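You operate a simulated robot arm through the tools that you are given. There is no shell and no other tool. Be economical: measure what you need, move in short steps, check, and stop when the job is done.

The job below is to be done with a simulated robot arm. You get a single attempt, and the scene is never put back.

Task
Fill the silver tin about three-quarters with buds from the hopper and lid it.
Fine: shut the hopper lever, set the tin back and press its own lid home; leave the other tin alone.

Only the result counts: the job must be done as asked and must still hold three seconds after the hand-in. Knocking over, shifting, dropping, spilling or breaking anything else fails it. Lids that push on must go on centred and level and be pressed home; caps that screw on are set level and turned clockwise until they are tight.

Robot
A 7-joint arm with a two-finger parallel gripper, fixed in place. Base frame: the origin is at the foot of the arm, x ahead of it, y to its left, z up; the work surface is at about z = 0.74. Units: m, degrees, N and s.
With the tool pointing down near the work surface it reaches from about 0.1 to 0.7 m from the base axis. Its first joint turns from -115.0 to 115.0 degrees. Payload 3.91 kg.
Tool frame: the origin (TCP) lies between the finger pads and is the grasp point; the fingertips stand 0.03 m ahead of it; z points along the fingers, y is the line along which they close. Largest opening 0.11 m; finger width 0.02, thickness 0.01; the body of the gripper, 0.048 by 0.112 m, starts 0.055 m behind the TCP.
Orientation is told as [roll, pitch, yaw] about the base's x, y, z axes, in that order, counted from this pose: with the fingers straight down and closing along the base's y, the tool's x points along the base's -x, its y along +y and its z along -z.

Tools
- The arm moves only by the tool drive_tool. Its argument "plan" is a list of rows, each an object of numbers (a shift or turn left out is 0, a gripper value left out holds the last): "x", "y", "z": the shift along the base's x, y, z in m; "rx", "ry", "rz": the turn, a rotation vector about the base's x, y, z in degrees; "gripper": the opening, from 0 (shut) to 1 (fully open). In form: [{"x": .., "y": .., "z": .., "rx": .., "ry": .., "rz": .., "gripper": ..}, ...]. A call has 1 to 20 rows; each row is the pose to reach, as a shift and turn from the pose commanded when the call began. Rows are played at 5 a second. More than 0.05 m and 8.6 degrees between two rows, or a gripper value outside its range, and nothing of the call is played. Where a pose cannot be reached the arm comes as near as it can. A force on the tool above 40 N (or 10 N above the force at the start of the call, whichever is more), or a blocked arm, ends the call early, and 0.2 s more pass. The fingers move at their own pace (about 0.108 m/s each) and stop on an object; they squeeze with about 37 N. The grip force told is the motor's: it shows also when the fingers shut on nothing. Time passes only in rows, and 0.2 s behind the last, so rows that repeat a pose let the fingers close. The reply holds the time, the measured pose of the TCP, the force on the tool along the base axes, the opening and the grip force, in the units named above and with some noise.
- Cameras (640 x 400 px; columns grow to the right, rows downward): "scene" is fixed at [0.2189, 0.6492, 1.3562]; the picture's right is [-0.96, -0.27, 0.00], its down [-0.09, 0.32, -0.94] and it looks along [0.25, -0.91, -0.33] (base axes); focal length 364 px, centre (320, 200). "wrist" rides on the gripper at [-0.036, 0, -0.057] in the tool frame; the picture's right is [0.00, -1.00, 0.00], its down [0.97, 0.00, -0.24] and it looks along [0.24, 0.00, 0.97] (tool axes); focal length 218 px, centre (320, 200).
- snapshot(camera): a new picture of that camera. No time passes.
- raise_lower(by): slides the trunk up (or, below 0, down) by that many m; the arm rides with it, the base frame stays. It gives what a move gives, with no picture.
- measure_at(camera, pixels): for up to 12 pixels [column, row] of the newest picture of that camera ("zoom" is the newest enlarged one), the place [x, y, z] in the base frame of the surface seen there, good to about 0.002 m. No time passes.
- enlarge(camera, box): a new picture of the part [left, top, right, bottom] of that camera's present view, enlarged. No time passes.
- sign_off(): hands the job in; it is judged then, once.

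Work in short steps. Measure before you move; look again where a grasp or a placing could have gone wrong, and mend it. You have 80 turns and 38 pictures in all, those below and enlarged ones among them. Open the gripper and draw the arm clear of the work before you hand the job in, unless the task says otherwise; then end with one line.

The tools are called after "Call:" by a JSON object that holds its "name" and its "arguments". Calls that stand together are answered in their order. drive_tool: Moves the arm, as the interface text tells. Its arguments: {"type":"object","properties":{"plan":{"type":"array","items":{"type":"object","properties":{"x":{"type":"number"},"y":{"type":"number"},"z":{"type":"number"},"rx":{"type":"number"},"ry":{"type":"number"},"rz":{"type":"number"},"gripper":{"type":"number"}}}}},"required":["plan"]} The other tools are called the same way: raise_lower (by) slides the trunk up or down; snapshot (camera) takes a picture; measure_at (camera, pixels) gives the place of the surface under pixels of a picture; enlarge (camera, box) takes an enlarged picture of a part of a camera's view; sign_off () hands the job in.

At the start:

```text
t: 0.0
eef_pos: [0.1959, -0.4436, 1.2292]
tool_rot: [0.1, -0.1, -0.1]
ft_force: [-0.7, -0.6, -0.1]
width: 0.11
grasp_force: 0.1
trunk travel left (down, up): [-0.875, 0.115]
```

scene: 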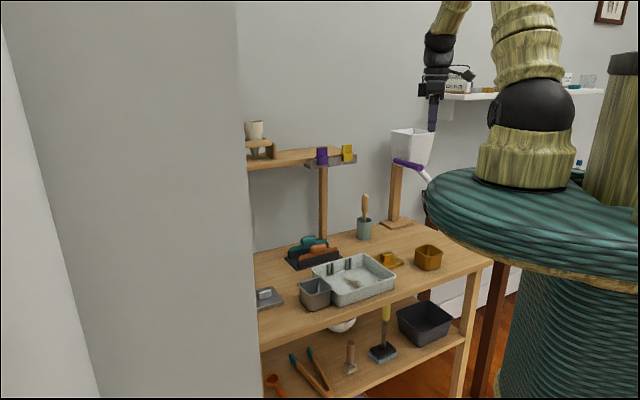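
wrist: 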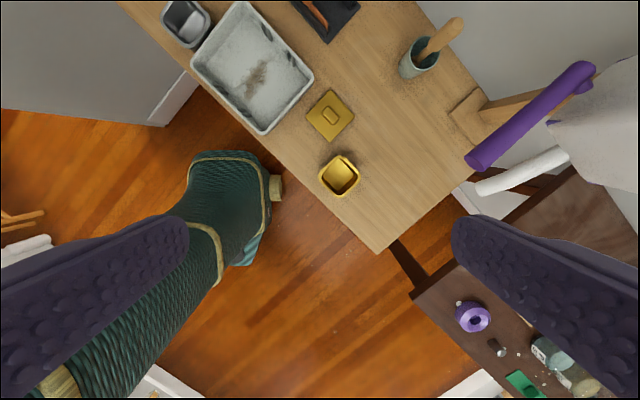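

I see the silver tin near scene (315,293), its lid near (268,297), and the hopper with its purple lever near (408,160). I'll enlarge both regions to see them properly.

Call:
{"name": "enlarge", "arguments": {"camera": "scene", "box": [240, 220, 480, 370]}}

Call:
{"name": "enlarge", "arguments": {"camera": "scene", "box": [360, 110, 480, 240]}}

Call:
{"name": "measure_at", "arguments": {"camera": "scene", "pixels": [[315, 302], [315, 282], [262, 304], [265, 294], [428, 262], [388, 258], [395, 161], [420, 167], [428, 178], [410, 140], [425, 230], [300, 310]]}}

Call:
{"name": "measure_at", "arguments": {"camera": "wrist", "pixels": [[480, 160], [580, 72], [490, 186], [560, 155], [340, 178], [330, 114], [183, 25], [380, 250], [600, 130], [590, 150], [470, 120], [205, 18]]}}

```text
2.67 times, centred on (360, 295) of scene
```

zoom: 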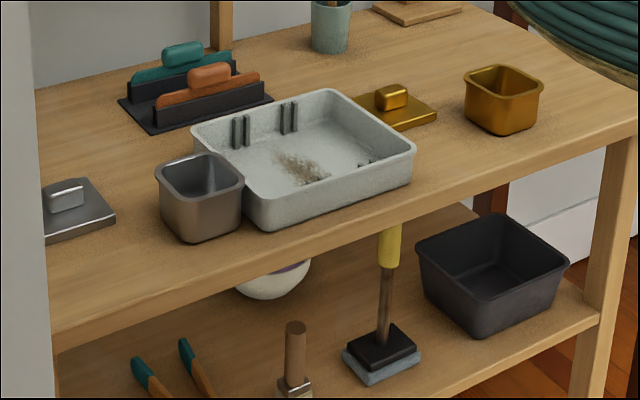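

```text
3.08 times, centred on (420, 175) of scene
```

zoom: 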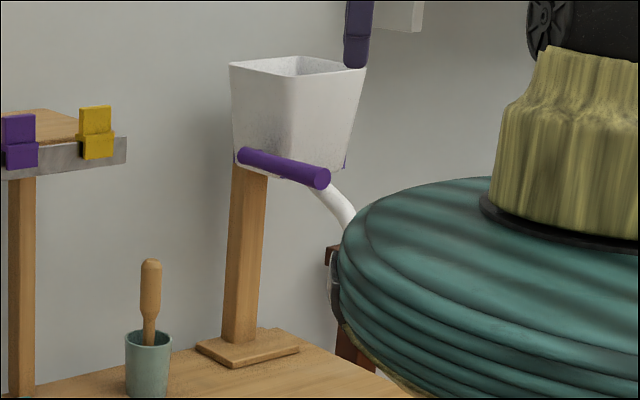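

```text
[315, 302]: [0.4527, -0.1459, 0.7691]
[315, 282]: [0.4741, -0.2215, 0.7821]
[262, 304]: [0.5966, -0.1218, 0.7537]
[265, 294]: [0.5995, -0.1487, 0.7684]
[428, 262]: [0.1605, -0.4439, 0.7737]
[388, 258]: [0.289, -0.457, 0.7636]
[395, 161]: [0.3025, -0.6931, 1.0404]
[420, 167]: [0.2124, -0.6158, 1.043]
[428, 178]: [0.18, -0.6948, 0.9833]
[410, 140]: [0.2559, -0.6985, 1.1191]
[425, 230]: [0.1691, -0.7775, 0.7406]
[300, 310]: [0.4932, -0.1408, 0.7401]
```

```text
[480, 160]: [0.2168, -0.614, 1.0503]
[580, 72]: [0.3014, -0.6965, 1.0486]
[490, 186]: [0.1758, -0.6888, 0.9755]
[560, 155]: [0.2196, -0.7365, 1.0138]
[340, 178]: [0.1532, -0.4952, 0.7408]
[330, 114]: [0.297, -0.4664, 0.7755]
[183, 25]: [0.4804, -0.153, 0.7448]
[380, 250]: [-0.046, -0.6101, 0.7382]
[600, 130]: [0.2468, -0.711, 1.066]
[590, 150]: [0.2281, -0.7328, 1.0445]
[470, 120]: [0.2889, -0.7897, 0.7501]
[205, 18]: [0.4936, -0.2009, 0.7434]
```

The spout end appears to be near (0.17,-0.68,0.97), with the lever bar at z≈1.045. I need a closer look at the hopper from the wrist and at the tin area.

Call:
{"name": "enlarge", "arguments": {"camera": "wrist", "box": [440, 40, 640, 220]}}

Call:
{"name": "measure_at", "arguments": {"camera": "scene", "pixels": [[391, 131], [432, 130], [415, 128], [400, 165], [440, 170], [437, 185], [408, 168], [396, 162], [422, 164], [406, 200]]}}

```text
2.22 times, centred on (540, 130) of wrist
```

zoom: 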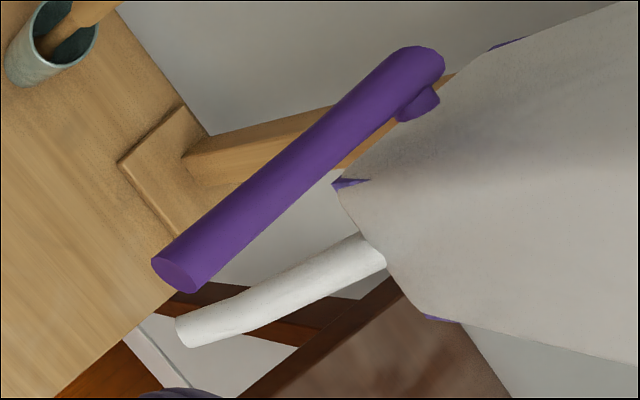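

```text
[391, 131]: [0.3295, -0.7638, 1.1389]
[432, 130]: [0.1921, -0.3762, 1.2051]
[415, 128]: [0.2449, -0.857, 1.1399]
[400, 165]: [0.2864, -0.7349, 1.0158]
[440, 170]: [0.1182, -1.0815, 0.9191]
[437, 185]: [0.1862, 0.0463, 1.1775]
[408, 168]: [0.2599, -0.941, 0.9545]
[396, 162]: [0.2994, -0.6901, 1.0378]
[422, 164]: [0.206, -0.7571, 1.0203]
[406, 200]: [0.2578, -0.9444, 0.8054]
```

The lever looks like a bar pivoted near (0.305,-0.705,1.04), and the spout points down toward (-x,+y). I'll tilt the tool toward the hopper for a front view.

Call:
{"name": "drive_tool", "arguments": {"plan": [{"rx": -8, "y": 0.02, "z": -0.01}, {"rx": -16, "y": 0.04, "z": -0.03, "x": -0.02}, {"rx": -24, "y": 0.05, "z": -0.05, "x": -0.03}, {"rx": -32, "y": 0.06, "z": -0.07, "x": -0.04}, {"rx": -40, "y": 0.07, "z": -0.09, "x": -0.05}, {"rx": -48, "y": 0.07, "z": -0.11, "x": -0.05}, {"rx": -56, "y": 0.07, "z": -0.13, "x": -0.05}, {"rx": -64, "y": 0.07, "z": -0.15, "x": -0.05}, {"rx": -70, "y": 0.07, "z": -0.16, "x": -0.05}]}}

Call:
{"name": "snapshot", "arguments": {"camera": "wrist"}}

```text
t: 2.0
eef_pos: [0.1566, -0.3965, 1.0508]
tool_rot: [-70.1, 0.0, 0.0]
ft_force: [0.0, 0.1, -1.0]
width: 0.1102
grasp_force: 0.0
out of reach, approached as far as the arm can: row 5, 6, 7, 8, 9
trunk travel left (down, up): [-0.875, 0.115]
```

```text
32 pictures are left
```

wrist: 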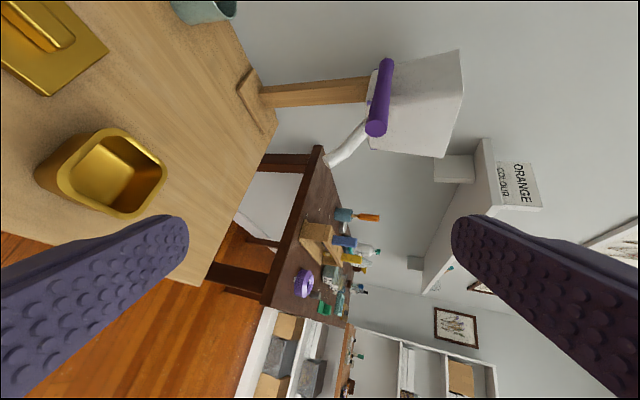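

The hopper is at about (400,110) in this rotated view (right = up). I'll enlarge and measure the spout and lever.

Call:
{"name": "enlarge", "arguments": {"camera": "wrist", "box": [300, 30, 480, 180]}}

Call:
{"name": "measure_at", "arguments": {"camera": "wrist", "pixels": [[327, 163], [331, 158], [345, 150], [360, 130], [376, 128], [383, 68], [380, 100], [420, 100], [400, 150], [440, 155], [461, 55], [200, 140]]}}

```text
2.67 times, centred on (390, 105) of wrist
```

zoom: 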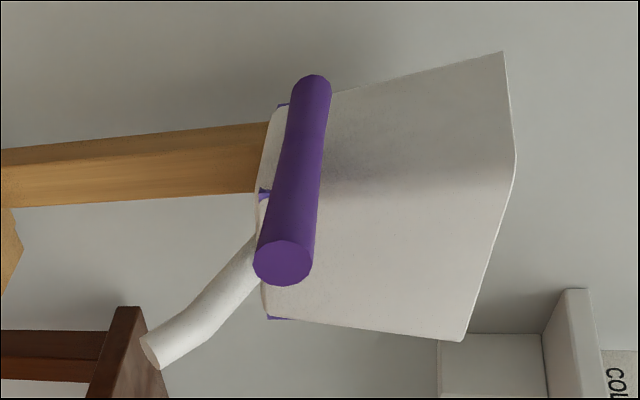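

```text
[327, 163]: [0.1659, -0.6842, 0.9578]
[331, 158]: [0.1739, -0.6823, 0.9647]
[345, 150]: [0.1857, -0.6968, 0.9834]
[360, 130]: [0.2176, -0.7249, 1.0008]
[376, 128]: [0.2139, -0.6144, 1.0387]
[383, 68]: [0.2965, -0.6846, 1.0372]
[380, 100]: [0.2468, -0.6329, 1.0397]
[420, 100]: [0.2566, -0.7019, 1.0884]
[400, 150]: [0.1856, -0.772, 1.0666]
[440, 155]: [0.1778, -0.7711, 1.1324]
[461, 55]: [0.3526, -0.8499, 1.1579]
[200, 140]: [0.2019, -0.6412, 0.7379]
```

The lever's axis is horizontal along (0.7,0.7) on the hopper's left flank, so it swings in a vertical plane. The spout tip is at about (0.168,-0.684,0.958). I'll look into the hopper from above to see the buds.

Call:
{"name": "drive_tool", "arguments": {"plan": [{"z": 0.04, "rx": 8}, {"z": 0.08, "rx": 16, "x": 0.02}, {"z": 0.12, "rx": 24, "x": 0.04}, {"z": 0.16, "rx": 30, "x": 0.06, "y": -0.02}, {"z": 0.2, "rx": 30, "x": 0.08, "y": -0.04}, {"z": 0.24, "rx": 30, "x": 0.1, "y": -0.06}, {"z": 0.28, "rx": 30, "x": 0.12, "y": -0.09}, {"z": 0.3, "rx": 30, "x": 0.12, "y": -0.12}]}}

Call:
{"name": "snapshot", "arguments": {"camera": "wrist"}}

```text
refused: row 7 steps farther than a row can; nothing moved
```

```text
30 pictures are left
```

wrist: 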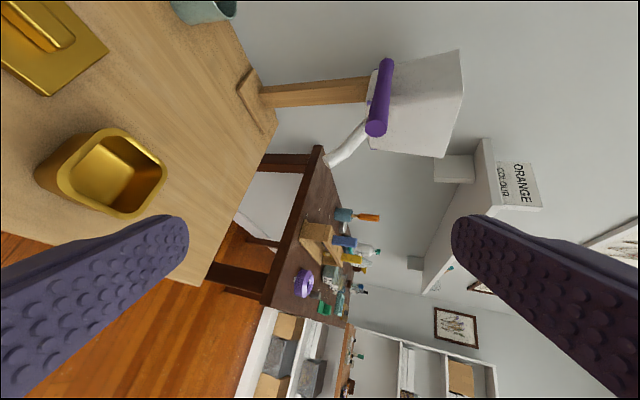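

Row 7's step was slightly over the limit, so nothing moved. I'll resend with smaller steps.

Call:
{"name": "drive_tool", "arguments": {"plan": [{"z": 0.04, "rx": 8}, {"z": 0.08, "rx": 16, "x": 0.02}, {"z": 0.12, "rx": 24, "x": 0.04}, {"z": 0.155, "rx": 30, "x": 0.06, "y": -0.02}, {"z": 0.19, "rx": 30, "x": 0.08, "y": -0.04}, {"z": 0.225, "rx": 30, "x": 0.1, "y": -0.06}, {"z": 0.26, "rx": 30, "x": 0.12, "y": -0.08}, {"z": 0.3, "rx": 30, "x": 0.12, "y": -0.1}]}}

```text
t: 3.8
eef_pos: [0.2767, -0.4968, 1.3493]
tool_rot: [-39.9, 0.0, -0.2]
ft_force: [0.3, 0.1, -0.8]
width: 0.1101
grasp_force: 0.0
out of reach, approached as far as the arm can: row 1, 2
trunk travel left (down, up): [-0.875, 0.115]
```

The arm is now above and in front of the hopper at z 1.35. I'll take a picture from here.

Call:
{"name": "snapshot", "arguments": {"camera": "wrist"}}

```text
29 pictures are left
```

wrist: 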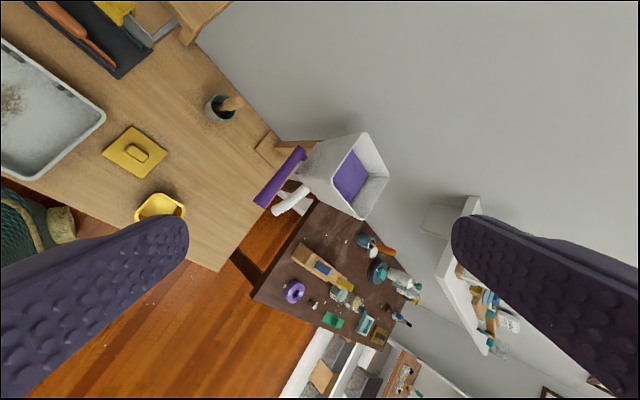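

The hopper interior shows something purple at (352,178). I'll enlarge it.

Call:
{"name": "enlarge", "arguments": {"camera": "wrist", "box": [250, 125, 400, 225]}}

Call:
{"name": "measure_at", "arguments": {"camera": "wrist", "pixels": [[352, 172], [345, 185], [368, 134], [387, 178], [365, 218], [378, 190], [257, 203], [303, 150], [275, 212], [304, 187], [200, 268], [280, 140]]}}

```text
4.00 times, centred on (325, 175) of wrist
```

zoom: 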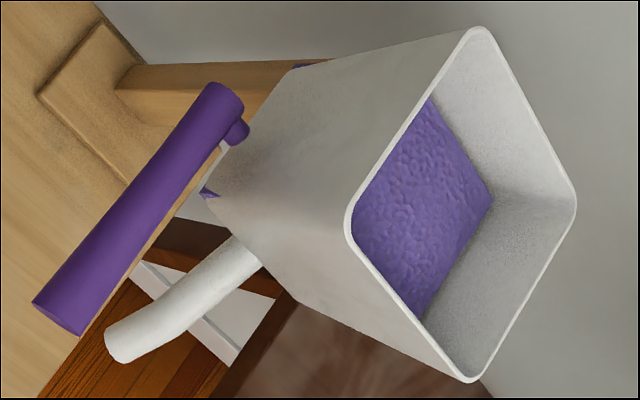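

```text
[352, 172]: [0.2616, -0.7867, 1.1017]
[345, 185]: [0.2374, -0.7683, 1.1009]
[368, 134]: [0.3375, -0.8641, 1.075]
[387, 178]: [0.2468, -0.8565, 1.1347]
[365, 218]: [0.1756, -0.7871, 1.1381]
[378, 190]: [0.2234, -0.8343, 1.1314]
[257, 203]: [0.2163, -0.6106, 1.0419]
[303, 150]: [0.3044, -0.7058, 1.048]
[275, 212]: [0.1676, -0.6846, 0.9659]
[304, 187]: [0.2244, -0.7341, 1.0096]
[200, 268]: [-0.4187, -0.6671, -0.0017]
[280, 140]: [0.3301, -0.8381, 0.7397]
```

The buds show as a level surface at z≈1.10 inside the hopper. Next I'll go over to the silver tin to measure it and its lid from above.

Call:
{"name": "drive_tool", "arguments": {"plan": [{"x": 0.017, "y": 0.027, "z": -0.01, "rx": 4}, {"x": 0.034, "y": 0.054, "z": -0.03, "rx": 8}, {"x": 0.05, "y": 0.08, "z": -0.05, "rx": 12}, {"x": 0.067, "y": 0.107, "z": -0.07, "rx": 16}, {"x": 0.083, "y": 0.133, "z": -0.09, "rx": 20}, {"x": 0.1, "y": 0.16, "z": -0.11, "rx": 24}, {"x": 0.117, "y": 0.187, "z": -0.13, "rx": 28}, {"x": 0.133, "y": 0.213, "z": -0.15, "rx": 32}, {"x": 0.15, "y": 0.24, "z": -0.17, "rx": 36}, {"x": 0.167, "y": 0.267, "z": -0.2, "rx": 40}, {"x": 0.183, "y": 0.287, "z": -0.23, "rx": 40}, {"x": 0.193, "y": 0.297, "z": -0.26, "rx": 40}, {"x": 0.203, "y": 0.307, "z": -0.3, "rx": 40}]}}

Call:
{"name": "snapshot", "arguments": {"camera": "wrist"}}

```text
t: 6.6
eef_pos: [0.4826, -0.1878, 1.0464]
tool_rot: [0.1, 0.2, -0.1]
ft_force: [0.4, -0.5, 0.1]
width: 0.11
grasp_force: 0.0
trunk travel left (down, up): [-0.875, 0.115]
```

```text
27 pictures are left
```

wrist: 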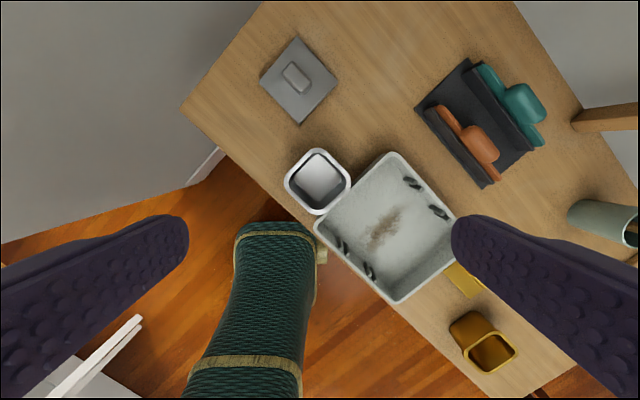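

The tin is at (320,182) right beside the tray, and the lid is at (299,80). I'll enlarge this and measure rims and edges.

Call:
{"name": "enlarge", "arguments": {"camera": "wrist", "box": [250, 30, 410, 230]}}

Call:
{"name": "measure_at", "arguments": {"camera": "wrist", "pixels": [[286, 180], [316, 150], [350, 181], [318, 213], [318, 180], [299, 38], [337, 80], [300, 122], [262, 80], [297, 77], [315, 220], [392, 155]]}}

```text
2.00 times, centred on (330, 130) of wrist
```

zoom: 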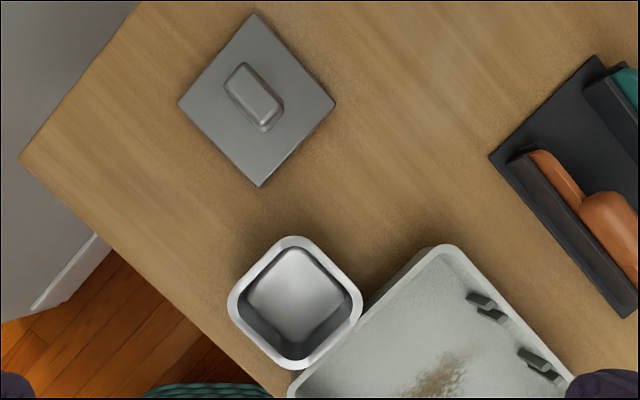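

```text
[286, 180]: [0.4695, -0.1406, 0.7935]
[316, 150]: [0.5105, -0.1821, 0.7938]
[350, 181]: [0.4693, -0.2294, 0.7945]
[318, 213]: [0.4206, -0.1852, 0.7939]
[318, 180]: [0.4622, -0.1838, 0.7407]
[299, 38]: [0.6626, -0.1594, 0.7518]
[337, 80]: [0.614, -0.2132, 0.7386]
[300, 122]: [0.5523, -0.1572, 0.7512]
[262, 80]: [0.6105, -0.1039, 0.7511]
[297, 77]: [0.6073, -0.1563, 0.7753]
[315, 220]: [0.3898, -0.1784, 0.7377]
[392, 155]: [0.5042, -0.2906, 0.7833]
```

The tin's centre is (0.467,-0.185), its rim z 0.794, with sides along the diagonals and the tray against its -(x+y) side. I'll grip the other two sides with a tilted tool so the gripper clears the spout later. First I'll yaw by -135°.

Call:
{"name": "drive_tool", "arguments": {"plan": [{"rz": -8.5}, {"rz": -17}, {"rz": -25.5}, {"rz": -34}, {"rz": -42.5}, {"rz": -51}, {"rz": -59.5}, {"rz": -68}, {"rz": -76.5}, {"rz": -85}, {"rz": -93.5}, {"rz": -102}, {"rz": -110.5}, {"rz": -119}, {"rz": -127.5}, {"rz": -135}]}}

```text
t: 10.0
eef_pos: [0.4794, -0.1901, 1.0492]
tool_rot: [-0.1, 0.0, -135.2]
ft_force: [-0.4, -0.1, -0.6]
width: 0.1098
grasp_force: 0.1
trunk travel left (down, up): [-0.875, 0.115]
```

Yaw reached −135°. Now I'll tilt 45° so the hand leans toward +x+y, staying over the tin at z≈0.90.

Call:
{"name": "drive_tool", "arguments": {"plan": [{"rx": -5.66, "ry": 5.66, "x": -0.003, "y": 0.001, "z": -0.02}, {"rx": -11.3, "ry": 11.3, "x": -0.006, "y": 0.002, "z": -0.04}, {"rx": -17, "ry": 17, "x": -0.008, "y": 0.003, "z": -0.07}, {"rx": -22.6, "ry": 22.6, "x": -0.01, "y": 0.004, "z": -0.1}, {"rx": -28.3, "ry": 28.3, "x": -0.0126, "y": 0.005, "z": -0.13}, {"rx": -31.8, "ry": 31.8, "x": -0.0126, "y": 0.005, "z": -0.15}]}}

Call:
{"name": "snapshot", "arguments": {"camera": "wrist"}}

```text
t: 11.4
eef_pos: [0.469, -0.1843, 0.8994]
tool_rot: [0.1, -45.1, -135.1]
ft_force: [0.7, 0.3, 0.2]
width: 0.11
grasp_force: 0.1
trunk travel left (down, up): [-0.875, 0.115]
```

```text
25 pictures are left
```

wrist: 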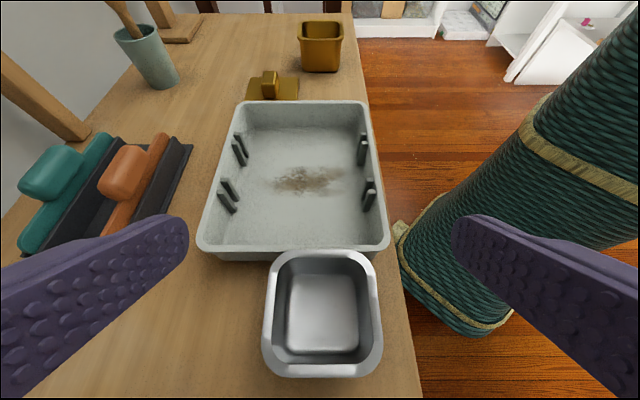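

The tin sits centred between the fingers (columns 265–380 around 322). I'll measure the rim to refine the position before descending.

Call:
{"name": "measure_at", "arguments": {"camera": "wrist", "pixels": [[267, 320], [379, 320], [323, 253], [322, 372], [320, 256], [290, 257], [322, 330], [240, 330]]}}

```text
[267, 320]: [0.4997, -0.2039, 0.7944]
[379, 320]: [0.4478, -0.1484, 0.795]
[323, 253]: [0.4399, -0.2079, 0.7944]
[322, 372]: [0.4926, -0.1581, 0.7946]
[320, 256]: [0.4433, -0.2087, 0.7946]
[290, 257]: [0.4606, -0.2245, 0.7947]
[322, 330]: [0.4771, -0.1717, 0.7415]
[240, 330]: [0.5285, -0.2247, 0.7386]
```

The tin centre refines to (0.4664,-0.1833), 0.076 wide. I'll descend to z≈0.778 and close.

Call:
{"name": "drive_tool", "arguments": {"plan": [{"x": -0.0026, "y": 0.001, "z": -0.04}, {"x": -0.0026, "y": 0.001, "z": -0.08}, {"x": -0.0026, "y": 0.001, "z": -0.105}, {"x": -0.0026, "y": 0.001, "z": -0.1205}, {"x": -0.0026, "y": 0.001, "z": -0.1205}, {"x": -0.0026, "y": 0.001, "z": -0.1205, "gripper": 0.6}, {"x": -0.0026, "y": 0.001, "z": -0.1205, "gripper": 0.3}, {"x": -0.0026, "y": 0.001, "z": -0.1205, "gripper": 0.3}]}}

```text
t: 13.2
eef_pos: [0.4657, -0.1826, 0.7796]
tool_rot: [0.1, -45.0, -134.9]
ft_force: [0.4, 0.1, -0.6]
width: 0.0713
grasp_force: 37.2
trunk travel left (down, up): [-0.875, 0.115]
```

The tin is gripped (width 0.0713). I'll lift it clear to z≈0.91 and check.

Call:
{"name": "drive_tool", "arguments": {"plan": [{"z": 0.03}, {"z": 0.07}, {"z": 0.11}, {"z": 0.13}]}}

Call:
{"name": "snapshot", "arguments": {"camera": "wrist"}}

```text
t: 14.2
eef_pos: [0.4654, -0.1811, 0.9087]
tool_rot: [0.1, -44.9, -135.0]
ft_force: [0.8, 0.5, -0.2]
width: 0.0334
grasp_force: 0.1
trunk travel left (down, up): [-0.875, 0.115]
```

```text
24 pictures are left
```

wrist: 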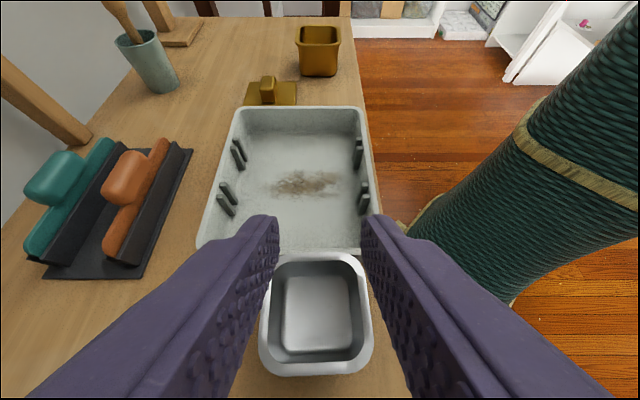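

The grip was lost during the lift (width 0.0334) and the tin stayed on the table near (316,315). I'll measure its pose now.

Call:
{"name": "measure_at", "arguments": {"camera": "wrist", "pixels": [[316, 255], [316, 372], [370, 310], [266, 318], [316, 320], [300, 300], [340, 345], [282, 262], [350, 262], [300, 250]]}}

Call:
{"name": "enlarge", "arguments": {"camera": "wrist", "box": [200, 220, 440, 400]}}

```text
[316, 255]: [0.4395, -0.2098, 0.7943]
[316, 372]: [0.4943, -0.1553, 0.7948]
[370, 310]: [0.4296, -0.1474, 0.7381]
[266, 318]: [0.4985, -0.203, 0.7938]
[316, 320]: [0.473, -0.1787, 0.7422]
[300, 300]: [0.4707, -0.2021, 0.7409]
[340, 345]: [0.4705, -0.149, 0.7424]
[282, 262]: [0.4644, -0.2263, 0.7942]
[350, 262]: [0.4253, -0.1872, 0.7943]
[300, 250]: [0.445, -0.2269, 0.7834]
```

```text
2.22 times, centred on (320, 310) of wrist
```

zoom: 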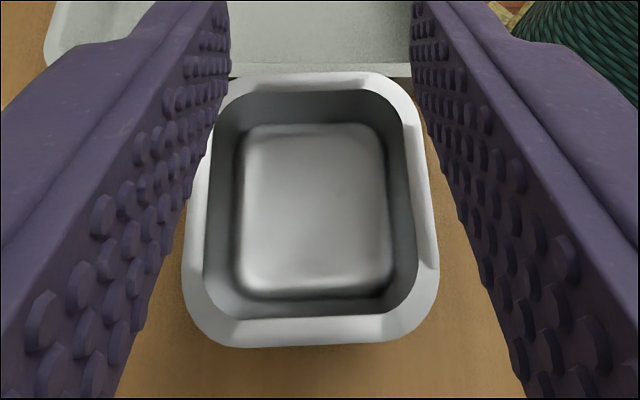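

The tin hasn't moved. I'll reopen, go down slightly lower (z≈0.774), close fully, and test with a very small slow lift.

Call:
{"name": "drive_tool", "arguments": {"plan": [{"gripper": 1}, {"gripper": 1}, {"gripper": 1}, {"z": -0.04}, {"z": -0.08}, {"z": -0.11}, {"z": -0.135}, {"z": -0.135}, {"z": -0.135, "gripper": 0}, {"z": -0.135}, {"z": -0.135}, {"z": -0.135}, {"z": -0.135}]}}

Call:
{"name": "drive_tool", "arguments": {"plan": [{"z": 0.003}, {"z": 0.006}, {"z": 0.01}, {"z": 0.01}]}}

Call:
{"name": "snapshot", "arguments": {"camera": "wrist"}}

```text
t: 17.0
eef_pos: [0.4644, -0.1828, 0.7726]
tool_rot: [0.0, -45.1, -134.9]
ft_force: [-0.5, 0.4, -0.5]
width: 0.0713
grasp_force: 37.1
trunk travel left (down, up): [-0.875, 0.115]
```

```text
t: 18.0
eef_pos: [0.4655, -0.183, 0.7821]
tool_rot: [0.0, -44.9, -135.0]
ft_force: [-0.5, -0.1, -0.6]
width: 0.0716
grasp_force: 36.6
trunk travel left (down, up): [-0.875, 0.115]
```

```text
22 pictures are left
```

wrist: 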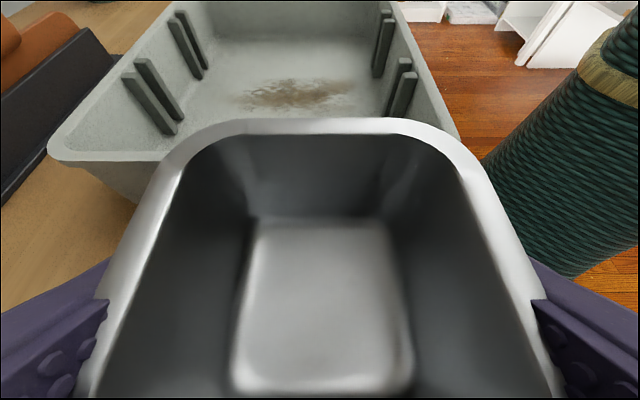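

Width still 0.0716 after the 10 mm lift. I'll check whether the rim rose with it.

Call:
{"name": "measure_at", "arguments": {"camera": "wrist", "pixels": [[320, 126], [160, 200], [480, 200], [320, 300], [530, 300], [105, 300]]}}

```text
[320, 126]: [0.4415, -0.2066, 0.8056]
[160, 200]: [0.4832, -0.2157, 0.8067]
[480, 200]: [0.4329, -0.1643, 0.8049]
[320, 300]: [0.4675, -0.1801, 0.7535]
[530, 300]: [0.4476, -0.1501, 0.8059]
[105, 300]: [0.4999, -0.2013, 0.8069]
```

The rim rose to 0.806 and is level, so this grip holds. I'll continue lifting gently.

Call:
{"name": "drive_tool", "arguments": {"plan": [{"z": 0.01}, {"z": 0.02}, {"z": 0.03}, {"z": 0.04}, {"z": 0.05}, {"z": 0.06}, {"z": 0.07}, {"z": 0.08}, {"z": 0.09}, {"z": 0.1}, {"z": 0.11}, {"z": 0.12}]}}

```text
t: 20.6
eef_pos: [0.4641, -0.1844, 0.9042]
tool_rot: [0.0, -45.0, -135.0]
ft_force: [-0.2, -0.4, -1.2]
width: 0.0716
grasp_force: 36.9
trunk travel left (down, up): [-0.875, 0.115]
```

Holding at 0.0716. Now the first half of the transit toward the front of the hopper, turning the tool by +45° on the way.

Call:
{"name": "drive_tool", "arguments": {"plan": [{"x": -0.006, "y": -0.006, "rz": 1}, {"x": -0.017, "y": -0.016, "rz": 4}, {"x": -0.032, "y": -0.03, "rz": 7}, {"x": -0.047, "y": -0.044, "rz": 10}, {"x": -0.062, "y": -0.058, "rz": 13}, {"x": -0.077, "y": -0.072, "rz": 16}, {"x": -0.092, "y": -0.086, "rz": 19}, {"x": -0.107, "y": -0.1, "rz": 22}, {"x": -0.122, "y": -0.114, "rz": 25}, {"x": -0.137, "y": -0.128, "rz": 28}, {"x": -0.152, "y": -0.142, "rz": 32}, {"x": -0.167, "y": -0.156, "rz": 36}, {"x": -0.182, "y": -0.17, "rz": 40}, {"x": -0.195, "y": -0.182, "rz": 43}, {"x": -0.204, "y": -0.191, "rz": 45}]}}

```text
t: 23.8
eef_pos: [0.261, -0.3769, 0.9039]
tool_rot: [0.2, -44.9, -90.0]
ft_force: [-0.1, 1.1, -0.6]
width: 0.0714
grasp_force: 36.3
trunk travel left (down, up): [-0.875, 0.115]
```

Still holding at 0.0714. Second half of the transit.

Call:
{"name": "drive_tool", "arguments": {"plan": [{"x": -0.006, "y": -0.006, "rz": 1}, {"x": -0.017, "y": -0.016, "rz": 4}, {"x": -0.032, "y": -0.03, "rz": 7}, {"x": -0.047, "y": -0.044, "rz": 10}, {"x": -0.062, "y": -0.058, "rz": 13}, {"x": -0.077, "y": -0.072, "rz": 16}, {"x": -0.092, "y": -0.086, "rz": 19}, {"x": -0.107, "y": -0.1, "rz": 22}, {"x": -0.122, "y": -0.114, "rz": 25}, {"x": -0.137, "y": -0.128, "rz": 28}, {"x": -0.152, "y": -0.142, "rz": 32}, {"x": -0.167, "y": -0.156, "rz": 36}, {"x": -0.182, "y": -0.17, "rz": 40}, {"x": -0.195, "y": -0.182, "rz": 43}, {"x": -0.205, "y": -0.19, "rz": 45}]}}

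Call:
{"name": "snapshot", "arguments": {"camera": "wrist"}}

```text
t: 27.0
eef_pos: [0.0547, -0.5651, 0.9038]
tool_rot: [0.0, -44.9, -45.1]
ft_force: [-0.9, 0.2, -0.6]
width: 0.0712
grasp_force: 36.7
trunk travel left (down, up): [-0.875, 0.115]
```

```text
21 pictures are left
```

wrist: 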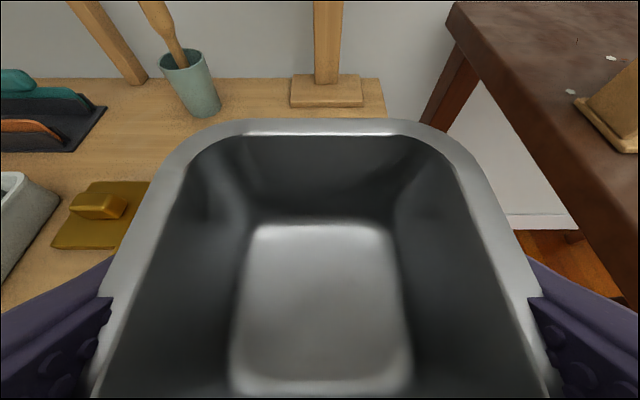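

The hopper post is dead ahead (330,70) with the table edge at right (385,110). I'll measure the base plate and table edge to be sure the spot under the spout is on the table.

Call:
{"name": "measure_at", "arguments": {"camera": "wrist", "pixels": [[383, 112], [380, 82], [291, 105], [361, 104], [350, 112], [300, 110]]}}

```text
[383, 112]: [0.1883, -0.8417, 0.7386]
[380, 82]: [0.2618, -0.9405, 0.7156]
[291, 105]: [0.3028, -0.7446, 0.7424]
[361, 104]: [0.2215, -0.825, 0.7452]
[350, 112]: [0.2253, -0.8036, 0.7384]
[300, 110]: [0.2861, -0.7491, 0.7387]
```

The spot is on the table with room to spare. I'll lower to z≈0.80, slide in along the diagonal, and set down.

Call:
{"name": "drive_tool", "arguments": {"plan": [{"z": -0.01}, {"z": -0.03}, {"z": -0.05}, {"z": -0.07}, {"z": -0.09}, {"z": -0.103}, {"z": -0.106, "x": 0.006, "y": -0.006}, {"z": -0.106, "x": 0.018, "y": -0.018}, {"z": -0.106, "x": 0.032, "y": -0.032}, {"z": -0.106, "x": 0.046, "y": -0.046}, {"z": -0.106, "x": 0.06, "y": -0.06}, {"z": -0.106, "x": 0.074, "y": -0.074}, {"z": -0.106, "x": 0.088, "y": -0.088}, {"z": -0.106, "x": 0.1, "y": -0.1}, {"z": -0.106, "x": 0.106, "y": -0.106}, {"z": -0.106, "x": 0.106, "y": -0.106}, {"z": -0.118, "x": 0.106, "y": -0.106}, {"z": -0.126, "x": 0.106, "y": -0.106}, {"z": -0.13, "x": 0.106, "y": -0.106}]}}

Call:
{"name": "snapshot", "arguments": {"camera": "wrist"}}

```text
t: 31.0
eef_pos: [0.1616, -0.6706, 0.7739]
tool_rot: [0.0, -44.9, -45.0]
ft_force: [0.2, 0.3, -0.6]
width: 0.0714
grasp_force: 36.7
trunk travel left (down, up): [-0.875, 0.115]
```

```text
20 pictures are left
```

wrist: 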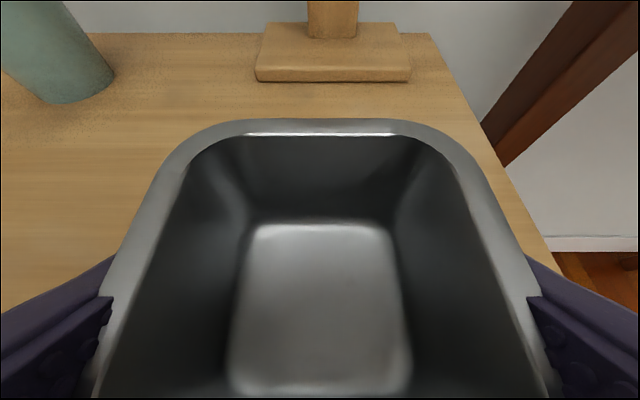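

TCP z 0.774 matches the grasp height 0.773. I'll press down 1.5 mm, open slowly, and back out along the tool axis.

Call:
{"name": "drive_tool", "arguments": {"plan": [{"z": -0.0015}, {"z": -0.0015, "gripper": 0.75}, {"z": -0.0015, "gripper": 0.9}, {"z": -0.0015, "gripper": 1}, {"z": -0.0015, "gripper": 1}, {"x": -0.01, "y": 0.01, "z": 0.01}, {"x": -0.03, "y": 0.03, "z": 0.03}, {"x": -0.05, "y": 0.05, "z": 0.05}, {"x": -0.075, "y": 0.075, "z": 0.07}, {"x": -0.1, "y": 0.1, "z": 0.09}, {"x": -0.125, "y": 0.125, "z": 0.11}]}}

Call:
{"name": "snapshot", "arguments": {"camera": "wrist"}}

```text
t: 33.4
eef_pos: [0.0357, -0.5437, 0.883]
tool_rot: [0.0, -45.0, -45.1]
ft_force: [-0.3, 0.4, -1.0]
width: 0.1099
grasp_force: 0.0
trunk travel left (down, up): [-0.875, 0.115]
```

```text
19 pictures are left
```

wrist: 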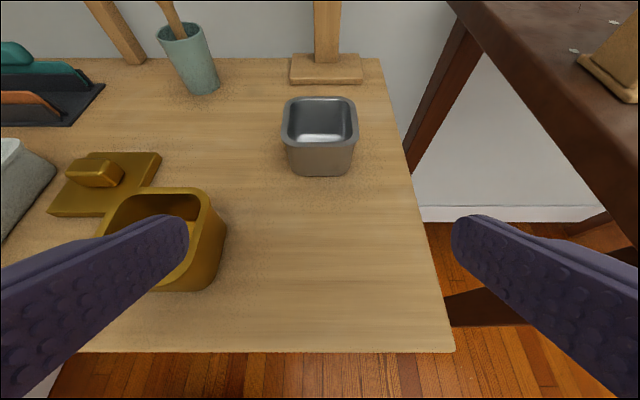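

The tin stands under the spout. Next I'll go up to a pre-grasp pose for the lever, on its tilted approach axis, with the fingers half open.

Call:
{"name": "drive_tool", "arguments": {"plan": [{"z": 0.04, "gripper": 0.5}, {"z": 0.08, "x": 0.015}, {"z": 0.12, "x": 0.03}, {"z": 0.155, "x": 0.05, "y": -0.002}, {"z": 0.19, "x": 0.07, "y": -0.004}, {"z": 0.22, "x": 0.09, "y": -0.006}, {"z": 0.245, "x": 0.11, "y": -0.008}, {"z": 0.257, "x": 0.119, "y": -0.008}]}}

Call:
{"name": "snapshot", "arguments": {"camera": "wrist"}}

```text
t: 35.2
eef_pos: [0.1556, -0.5532, 1.1423]
tool_rot: [0.0, -44.9, -45.1]
ft_force: [-0.2, 0.1, -0.9]
width: 0.0549
grasp_force: 0.1
trunk travel left (down, up): [-0.875, 0.115]
```

```text
18 pictures are left
```

wrist: 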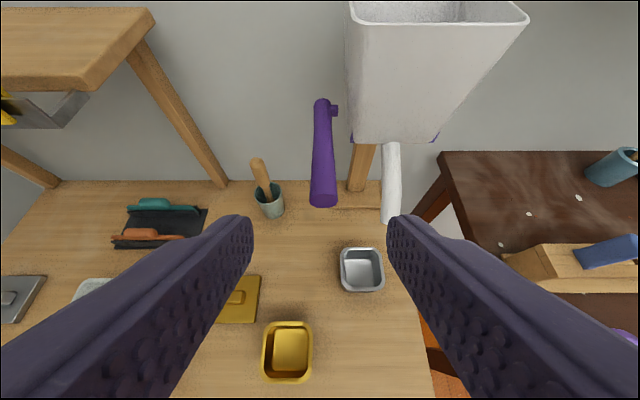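

Clear view: lever bar (320,155), spout tip (391,215), and tin (361,268). I'll measure these to check the alignment.

Call:
{"name": "measure_at", "arguments": {"camera": "wrist", "pixels": [[323, 200], [322, 180], [323, 140], [321, 110], [333, 110], [391, 218], [382, 215], [400, 215], [391, 180], [342, 268], [383, 268], [361, 250]]}}

Call:
{"name": "measure_at", "arguments": {"camera": "wrist", "pixels": [[361, 289], [391, 150], [391, 222]]}}

```text
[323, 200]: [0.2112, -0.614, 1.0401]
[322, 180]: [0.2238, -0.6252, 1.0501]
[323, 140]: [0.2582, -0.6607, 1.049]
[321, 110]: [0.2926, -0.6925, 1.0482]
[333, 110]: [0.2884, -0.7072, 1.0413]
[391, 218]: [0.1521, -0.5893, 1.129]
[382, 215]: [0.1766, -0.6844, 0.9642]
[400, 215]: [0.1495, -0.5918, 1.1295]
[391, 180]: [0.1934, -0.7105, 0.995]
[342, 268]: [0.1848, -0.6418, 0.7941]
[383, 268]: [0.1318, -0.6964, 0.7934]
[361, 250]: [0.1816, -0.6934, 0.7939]
```

```text
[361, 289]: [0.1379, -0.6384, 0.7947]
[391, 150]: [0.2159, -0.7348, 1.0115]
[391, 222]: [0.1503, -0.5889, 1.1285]
```

The tin centre is directly below the spout (t matched, 15 mm forward of the tip). I'll move in along the tool axis around the lever tip and close on it.

Call:
{"name": "drive_tool", "arguments": {"plan": [{"x": 0.017, "y": -0.018, "z": -0.026}, {"x": 0.034, "y": -0.036, "z": -0.051}, {"x": 0.051, "y": -0.054, "z": -0.077}, {"x": 0.0677, "y": -0.0719, "z": -0.102}, {"x": 0.0677, "y": -0.0719, "z": -0.102}, {"x": 0.0677, "y": -0.0719, "z": -0.102, "gripper": 0.35}, {"x": 0.0677, "y": -0.0719, "z": -0.102, "gripper": 0.2}, {"x": 0.0677, "y": -0.0719, "z": -0.102, "gripper": 0.2}]}}

Call:
{"name": "snapshot", "arguments": {"camera": "wrist"}}

```text
t: 37.0
eef_pos: [0.2231, -0.626, 1.0411]
tool_rot: [0.2, -44.9, -45.1]
ft_force: [0.7, 0.2, -0.3]
width: 0.0229
grasp_force: 1.1
trunk travel left (down, up): [-0.875, 0.115]
```

```text
17 pictures are left
```

wrist: 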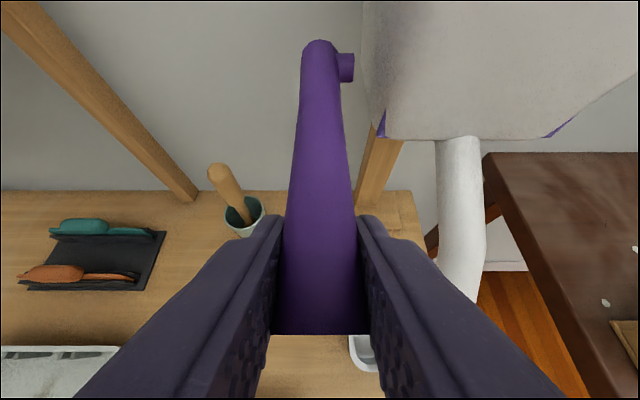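

The fingers straddle the bar. I'll grip firmly and try a small 8 mm downward move, watching the force.

Call:
{"name": "drive_tool", "arguments": {"plan": [{"gripper": 0}, {"gripper": 0}, {"z": -0.004}, {"z": -0.008}]}}

Call:
{"name": "enlarge", "arguments": {"camera": "scene", "box": [360, 110, 480, 260]}}

```text
t: 38.0
eef_pos: [0.2229, -0.6259, 1.0335]
tool_rot: [-0.1, -45.2, -45.0]
ft_force: [2.5, -4.6, 12.7]
width: 0.0226
grasp_force: 44.5
trunk travel left (down, up): [-0.875, 0.115]
```

```text
2.67 times, centred on (420, 185) of scene
```

zoom: 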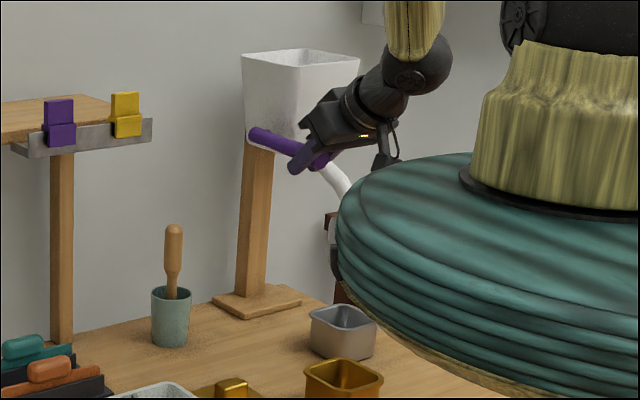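

A 12.7 N resisting force appeared going down. I'll test the upward direction by the same amount for comparison.

Call:
{"name": "drive_tool", "arguments": {"plan": [{"z": 0.004}, {"z": 0.008}]}}

Call:
{"name": "drive_tool", "arguments": {"plan": [{"z": 0.004}, {"z": 0.008}]}}

```text
t: 38.6
eef_pos: [0.2234, -0.6269, 1.0366]
tool_rot: [0.1, -44.5, -45.2]
ft_force: [1.9, -9.2, -9.7]
width: 0.0225
grasp_force: 44.8
trunk travel left (down, up): [-0.875, 0.115]
```

```text
t: 39.2
eef_pos: [0.223, -0.6252, 1.0418]
tool_rot: [0.4, -44.2, -45.3]
ft_force: [-5.4, -2.5, -30.0]
width: 0.0228
grasp_force: 45.4
trunk travel left (down, up): [-0.875, 0.115]
```

Upward is a stop (−30 N with no travel), so horizontal is shut and down opens it. I'll press down to about z 1.022 and look for flow.

Call:
{"name": "drive_tool", "arguments": {"plan": [{"z": -0.01}, {"z": -0.018}, {"z": -0.027}]}}

Call:
{"name": "enlarge", "arguments": {"camera": "scene", "box": [360, 110, 480, 260]}}

```text
t: 40.0
eef_pos: [0.2229, -0.6274, 1.0226]
tool_rot: [-0.1, -45.5, -45.0]
ft_force: [-1.4, -10.4, 12.5]
width: 0.0227
grasp_force: 44.8
trunk travel left (down, up): [-0.875, 0.115]
```

```text
2.67 times, centred on (420, 185) of scene
```

zoom: 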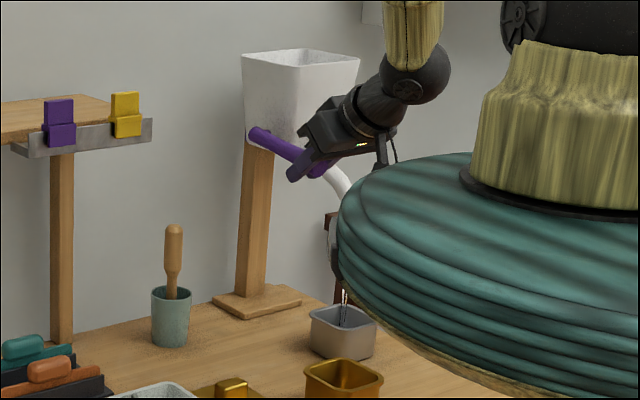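

Thin streams are falling into the tin at (345,310). I'll hold for about 0.8 s, then look closer.

Call:
{"name": "drive_tool", "arguments": {"plan": [{"z": 0}, {"z": 0}, {"z": 0}]}}

Call:
{"name": "enlarge", "arguments": {"camera": "scene", "box": [465, 215, 515, 255]}}

```text
t: 40.8
eef_pos: [0.2237, -0.6267, 1.0194]
tool_rot: [0.0, -45.1, -45.0]
ft_force: [3.8, -21.4, 12.9]
width: 0.0227
grasp_force: 44.7
trunk travel left (down, up): [-0.875, 0.115]
```

```text
10.00 times, centred on (490, 235) of scene
```

zoom: 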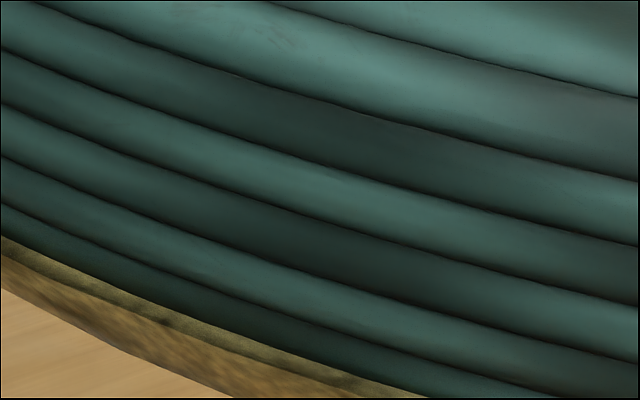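

I boxed the wrong region; the tin is at about scene (429,234). I'll retake it.

Call:
{"name": "enlarge", "arguments": {"camera": "scene", "box": [405, 210, 453, 250]}}

```text
10.00 times, centred on (429, 230) of scene
```

zoom: 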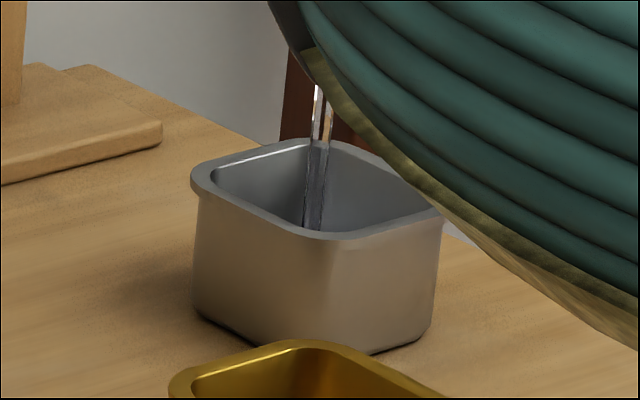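

The stream lands near the tin's centre and is thin. I'll hold 2 s and check the level.

Call:
{"name": "drive_tool", "arguments": {"plan": [{"z": 0}, {"z": 0}, {"z": 0}, {"z": 0}, {"z": 0}, {"z": 0}, {"z": 0}, {"z": 0}, {"z": 0}]}}

Call:
{"name": "enlarge", "arguments": {"camera": "wrist", "box": [320, 280, 440, 400]}}

```text
t: 42.8
eef_pos: [0.2229, -0.626, 1.0195]
tool_rot: [0.1, -45.0, -45.0]
ft_force: [7.4, -19.0, 11.6]
width: 0.0225
grasp_force: 45.6
trunk travel left (down, up): [-0.875, 0.115]
```

```text
3.33 times, centred on (380, 340) of wrist
```

zoom: 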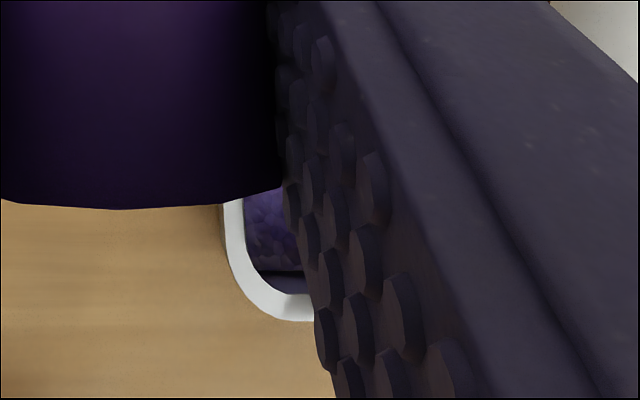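

The corner of the tin shows purple buds at zoom (270,240). I'll measure their level against the rim.

Call:
{"name": "measure_at", "arguments": {"camera": "zoom", "pixels": [[265, 225], [280, 250], [270, 245], [262, 200], [242, 270], [290, 285]]}}

```text
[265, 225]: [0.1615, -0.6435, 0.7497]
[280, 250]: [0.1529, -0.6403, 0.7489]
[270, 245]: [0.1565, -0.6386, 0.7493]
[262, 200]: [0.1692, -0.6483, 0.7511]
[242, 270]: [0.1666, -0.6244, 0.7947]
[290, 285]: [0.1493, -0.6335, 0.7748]
```

The level is at 0.7495 (floor 0.7415, rim 0.7945) after about 3 s, roughly 2.6 mm/s. The target is about 0.7815, so I'll hold about 8 s more and re-measure.

Call:
{"name": "drive_tool", "arguments": {"plan": [{"z": 0}, {"z": 0}, {"z": 0}, {"z": 0}, {"z": 0}, {"z": 0}, {"z": 0}, {"z": 0}, {"z": 0}, {"z": 0}, {"z": 0}, {"z": 0}, {"z": 0}, {"z": 0}, {"z": 0}, {"z": 0}, {"z": 0}, {"z": 0}, {"z": 0}, {"z": 0}]}}

Call:
{"name": "drive_tool", "arguments": {"plan": [{"z": 0}, {"z": 0}, {"z": 0}, {"z": 0}, {"z": 0}, {"z": 0}, {"z": 0}, {"z": 0}, {"z": 0}, {"z": 0}, {"z": 0}, {"z": 0}, {"z": 0}, {"z": 0}, {"z": 0}, {"z": 0}, {"z": 0}, {"z": 0}]}}

Call:
{"name": "enlarge", "arguments": {"camera": "wrist", "box": [320, 280, 440, 400]}}

Call:
{"name": "measure_at", "arguments": {"camera": "zoom", "pixels": [[265, 225], [280, 250], [270, 245], [262, 200], [242, 270]]}}

```text
t: 47.0
eef_pos: [0.2233, -0.6272, 1.0206]
tool_rot: [0.0, -45.0, -45.0]
ft_force: [5.3, -19.7, 8.5]
width: 0.0229
grasp_force: 45.4
trunk travel left (down, up): [-0.875, 0.115]
```

```text
t: 50.8
eef_pos: [0.2229, -0.6268, 1.02]
tool_rot: [0.2, -44.9, -45.0]
ft_force: [4.4, -19.6, 7.8]
width: 0.0226
grasp_force: 45.1
trunk travel left (down, up): [-0.875, 0.115]
```

```text
3.33 times, centred on (380, 340) of wrist
```

zoom: 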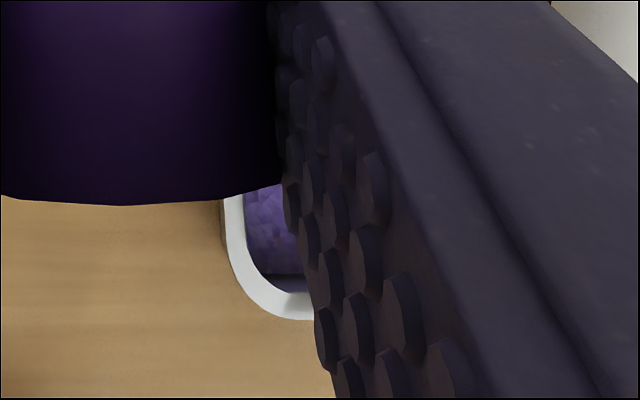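

```text
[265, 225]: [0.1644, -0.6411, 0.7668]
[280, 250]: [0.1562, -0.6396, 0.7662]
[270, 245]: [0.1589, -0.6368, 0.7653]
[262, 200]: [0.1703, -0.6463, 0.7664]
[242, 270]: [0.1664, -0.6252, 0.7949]
```

The level is at 0.766, rising about 2.1 mm/s. I'll hold about 6 s more and check before shutting.

Call:
{"name": "drive_tool", "arguments": {"plan": [{"z": 0}, {"z": 0}, {"z": 0}, {"z": 0}, {"z": 0}, {"z": 0}, {"z": 0}, {"z": 0}, {"z": 0}, {"z": 0}, {"z": 0}, {"z": 0}, {"z": 0}, {"z": 0}, {"z": 0}, {"z": 0}, {"z": 0}, {"z": 0}, {"z": 0}, {"z": 0}]}}

Call:
{"name": "drive_tool", "arguments": {"plan": [{"z": 0}, {"z": 0}, {"z": 0}, {"z": 0}, {"z": 0}, {"z": 0}, {"z": 0}, {"z": 0}]}}

Call:
{"name": "enlarge", "arguments": {"camera": "wrist", "box": [320, 280, 440, 400]}}

Call:
{"name": "measure_at", "arguments": {"camera": "zoom", "pixels": [[265, 225], [280, 250], [270, 245], [262, 200], [242, 270]]}}

```text
t: 55.0
eef_pos: [0.2231, -0.6263, 1.0184]
tool_rot: [0.0, -44.8, -45.1]
ft_force: [5.4, -17.8, 7.3]
width: 0.0226
grasp_force: 45.1
trunk travel left (down, up): [-0.875, 0.115]
```

```text
t: 56.8
eef_pos: [0.2233, -0.6263, 1.0199]
tool_rot: [0.1, -44.8, -45.0]
ft_force: [5.4, -18.5, 5.3]
width: 0.0227
grasp_force: 45.4
trunk travel left (down, up): [-0.875, 0.115]
```

```text
3.33 times, centred on (380, 340) of wrist
```

zoom: 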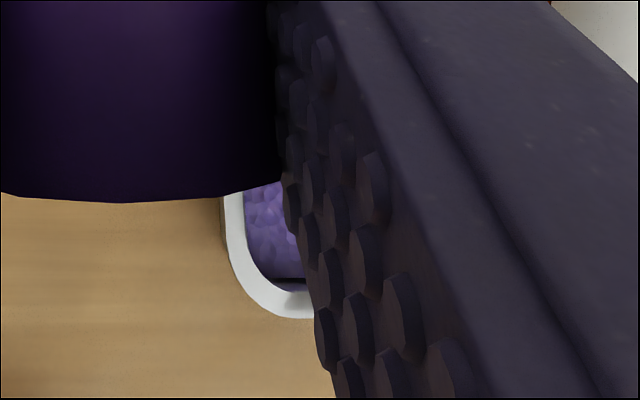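

```text
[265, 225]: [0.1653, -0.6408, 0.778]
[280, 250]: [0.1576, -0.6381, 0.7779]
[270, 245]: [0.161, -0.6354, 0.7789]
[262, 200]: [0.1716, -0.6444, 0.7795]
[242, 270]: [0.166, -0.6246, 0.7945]
```

Level 0.7785 (about 70% by height), so nearly there. I'll wait two more rows, then push the lever back up against its stop.

Call:
{"name": "drive_tool", "arguments": {"plan": [{"z": 0}, {"z": 0}, {"z": 0.01}, {"z": 0.02}, {"z": 0.027}, {"z": 0.027}]}}

Call:
{"name": "enlarge", "arguments": {"camera": "scene", "box": [380, 130, 476, 250]}}

```text
t: 58.2
eef_pos: [0.2211, -0.6248, 1.0416]
tool_rot: [0.4, -44.5, -45.4]
ft_force: [-7.6, 5.9, -26.8]
width: 0.0226
grasp_force: 44.9
trunk travel left (down, up): [-0.875, 0.115]
```

```text
3.33 times, centred on (428, 190) of scene
```

zoom: 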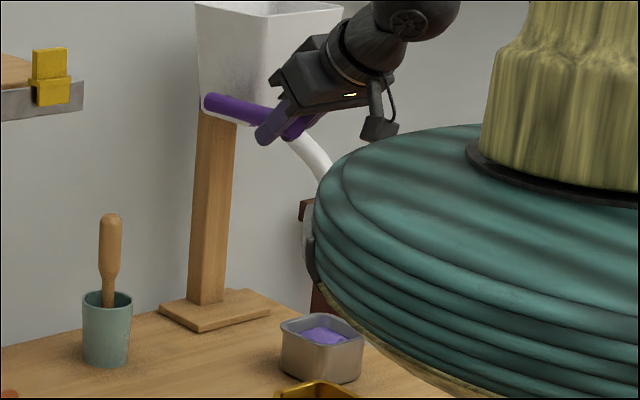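

The stream has stopped and the lever sits at its stop. I'll open to half width and back out along the tool axis.

Call:
{"name": "drive_tool", "arguments": {"plan": [{"gripper": 0.5}, {"gripper": 0.5}, {"x": -0.015, "y": 0.015, "z": 0.021}, {"x": -0.035, "y": 0.035, "z": 0.045}, {"x": -0.06, "y": 0.06, "z": 0.07}, {"x": -0.07, "y": 0.07, "z": 0.09}]}}

Call:
{"name": "snapshot", "arguments": {"camera": "wrist"}}

Call:
{"name": "measure_at", "arguments": {"camera": "wrist", "pixels": [[322, 180], [323, 140], [321, 110], [361, 265], [355, 275], [370, 260], [342, 268], [383, 268], [361, 250], [361, 289]]}}

```text
t: 59.6
eef_pos: [0.1528, -0.5533, 1.1376]
tool_rot: [0.0, -45.0, -44.9]
ft_force: [0.1, -0.5, -0.1]
width: 0.055
grasp_force: 0.0
trunk travel left (down, up): [-0.875, 0.115]
```

```text
8 pictures are left
```

wrist: 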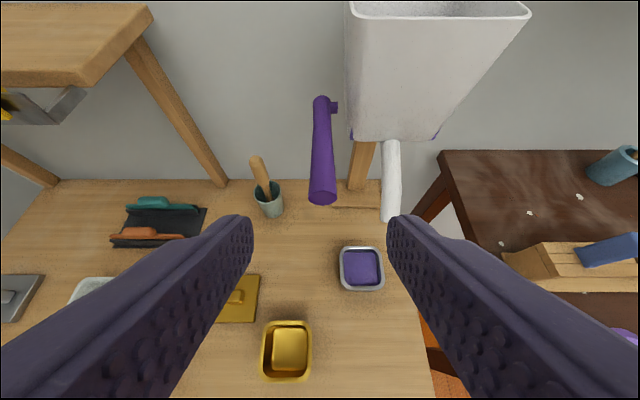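

```text
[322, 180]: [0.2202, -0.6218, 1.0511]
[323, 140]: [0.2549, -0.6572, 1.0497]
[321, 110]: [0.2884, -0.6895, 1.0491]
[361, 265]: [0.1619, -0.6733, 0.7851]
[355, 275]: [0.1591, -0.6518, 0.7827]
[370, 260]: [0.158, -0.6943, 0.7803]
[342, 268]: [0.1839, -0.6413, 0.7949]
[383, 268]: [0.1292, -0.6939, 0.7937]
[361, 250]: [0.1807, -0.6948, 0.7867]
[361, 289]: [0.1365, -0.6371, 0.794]
```

The buds are at about 0.7825 (≈77%) and the lever is back at its original height. Now I'll return to the pre-grasp point in front of the tin with the gripper open.

Call:
{"name": "drive_tool", "arguments": {"plan": [{"x": -0.02, "z": -0.025}, {"x": -0.04, "y": 0.002, "z": -0.055}, {"x": -0.06, "y": 0.004, "z": -0.09}, {"x": -0.08, "y": 0.006, "z": -0.13}, {"x": -0.1, "y": 0.008, "z": -0.165}, {"x": -0.112, "y": 0.0097, "z": -0.205, "gripper": 1}, {"x": -0.117, "y": 0.0097, "z": -0.24, "gripper": 1}, {"x": -0.117, "y": 0.0097, "z": -0.2546, "gripper": 1}, {"x": -0.117, "y": 0.0097, "z": -0.2546, "gripper": 1}]}}

```text
t: 61.6
eef_pos: [0.0378, -0.5462, 0.8824]
tool_rot: [-0.1, -44.9, -45.1]
ft_force: [0.7, -0.3, -0.9]
width: 0.1101
grasp_force: 0.1
trunk travel left (down, up): [-0.875, 0.115]
```

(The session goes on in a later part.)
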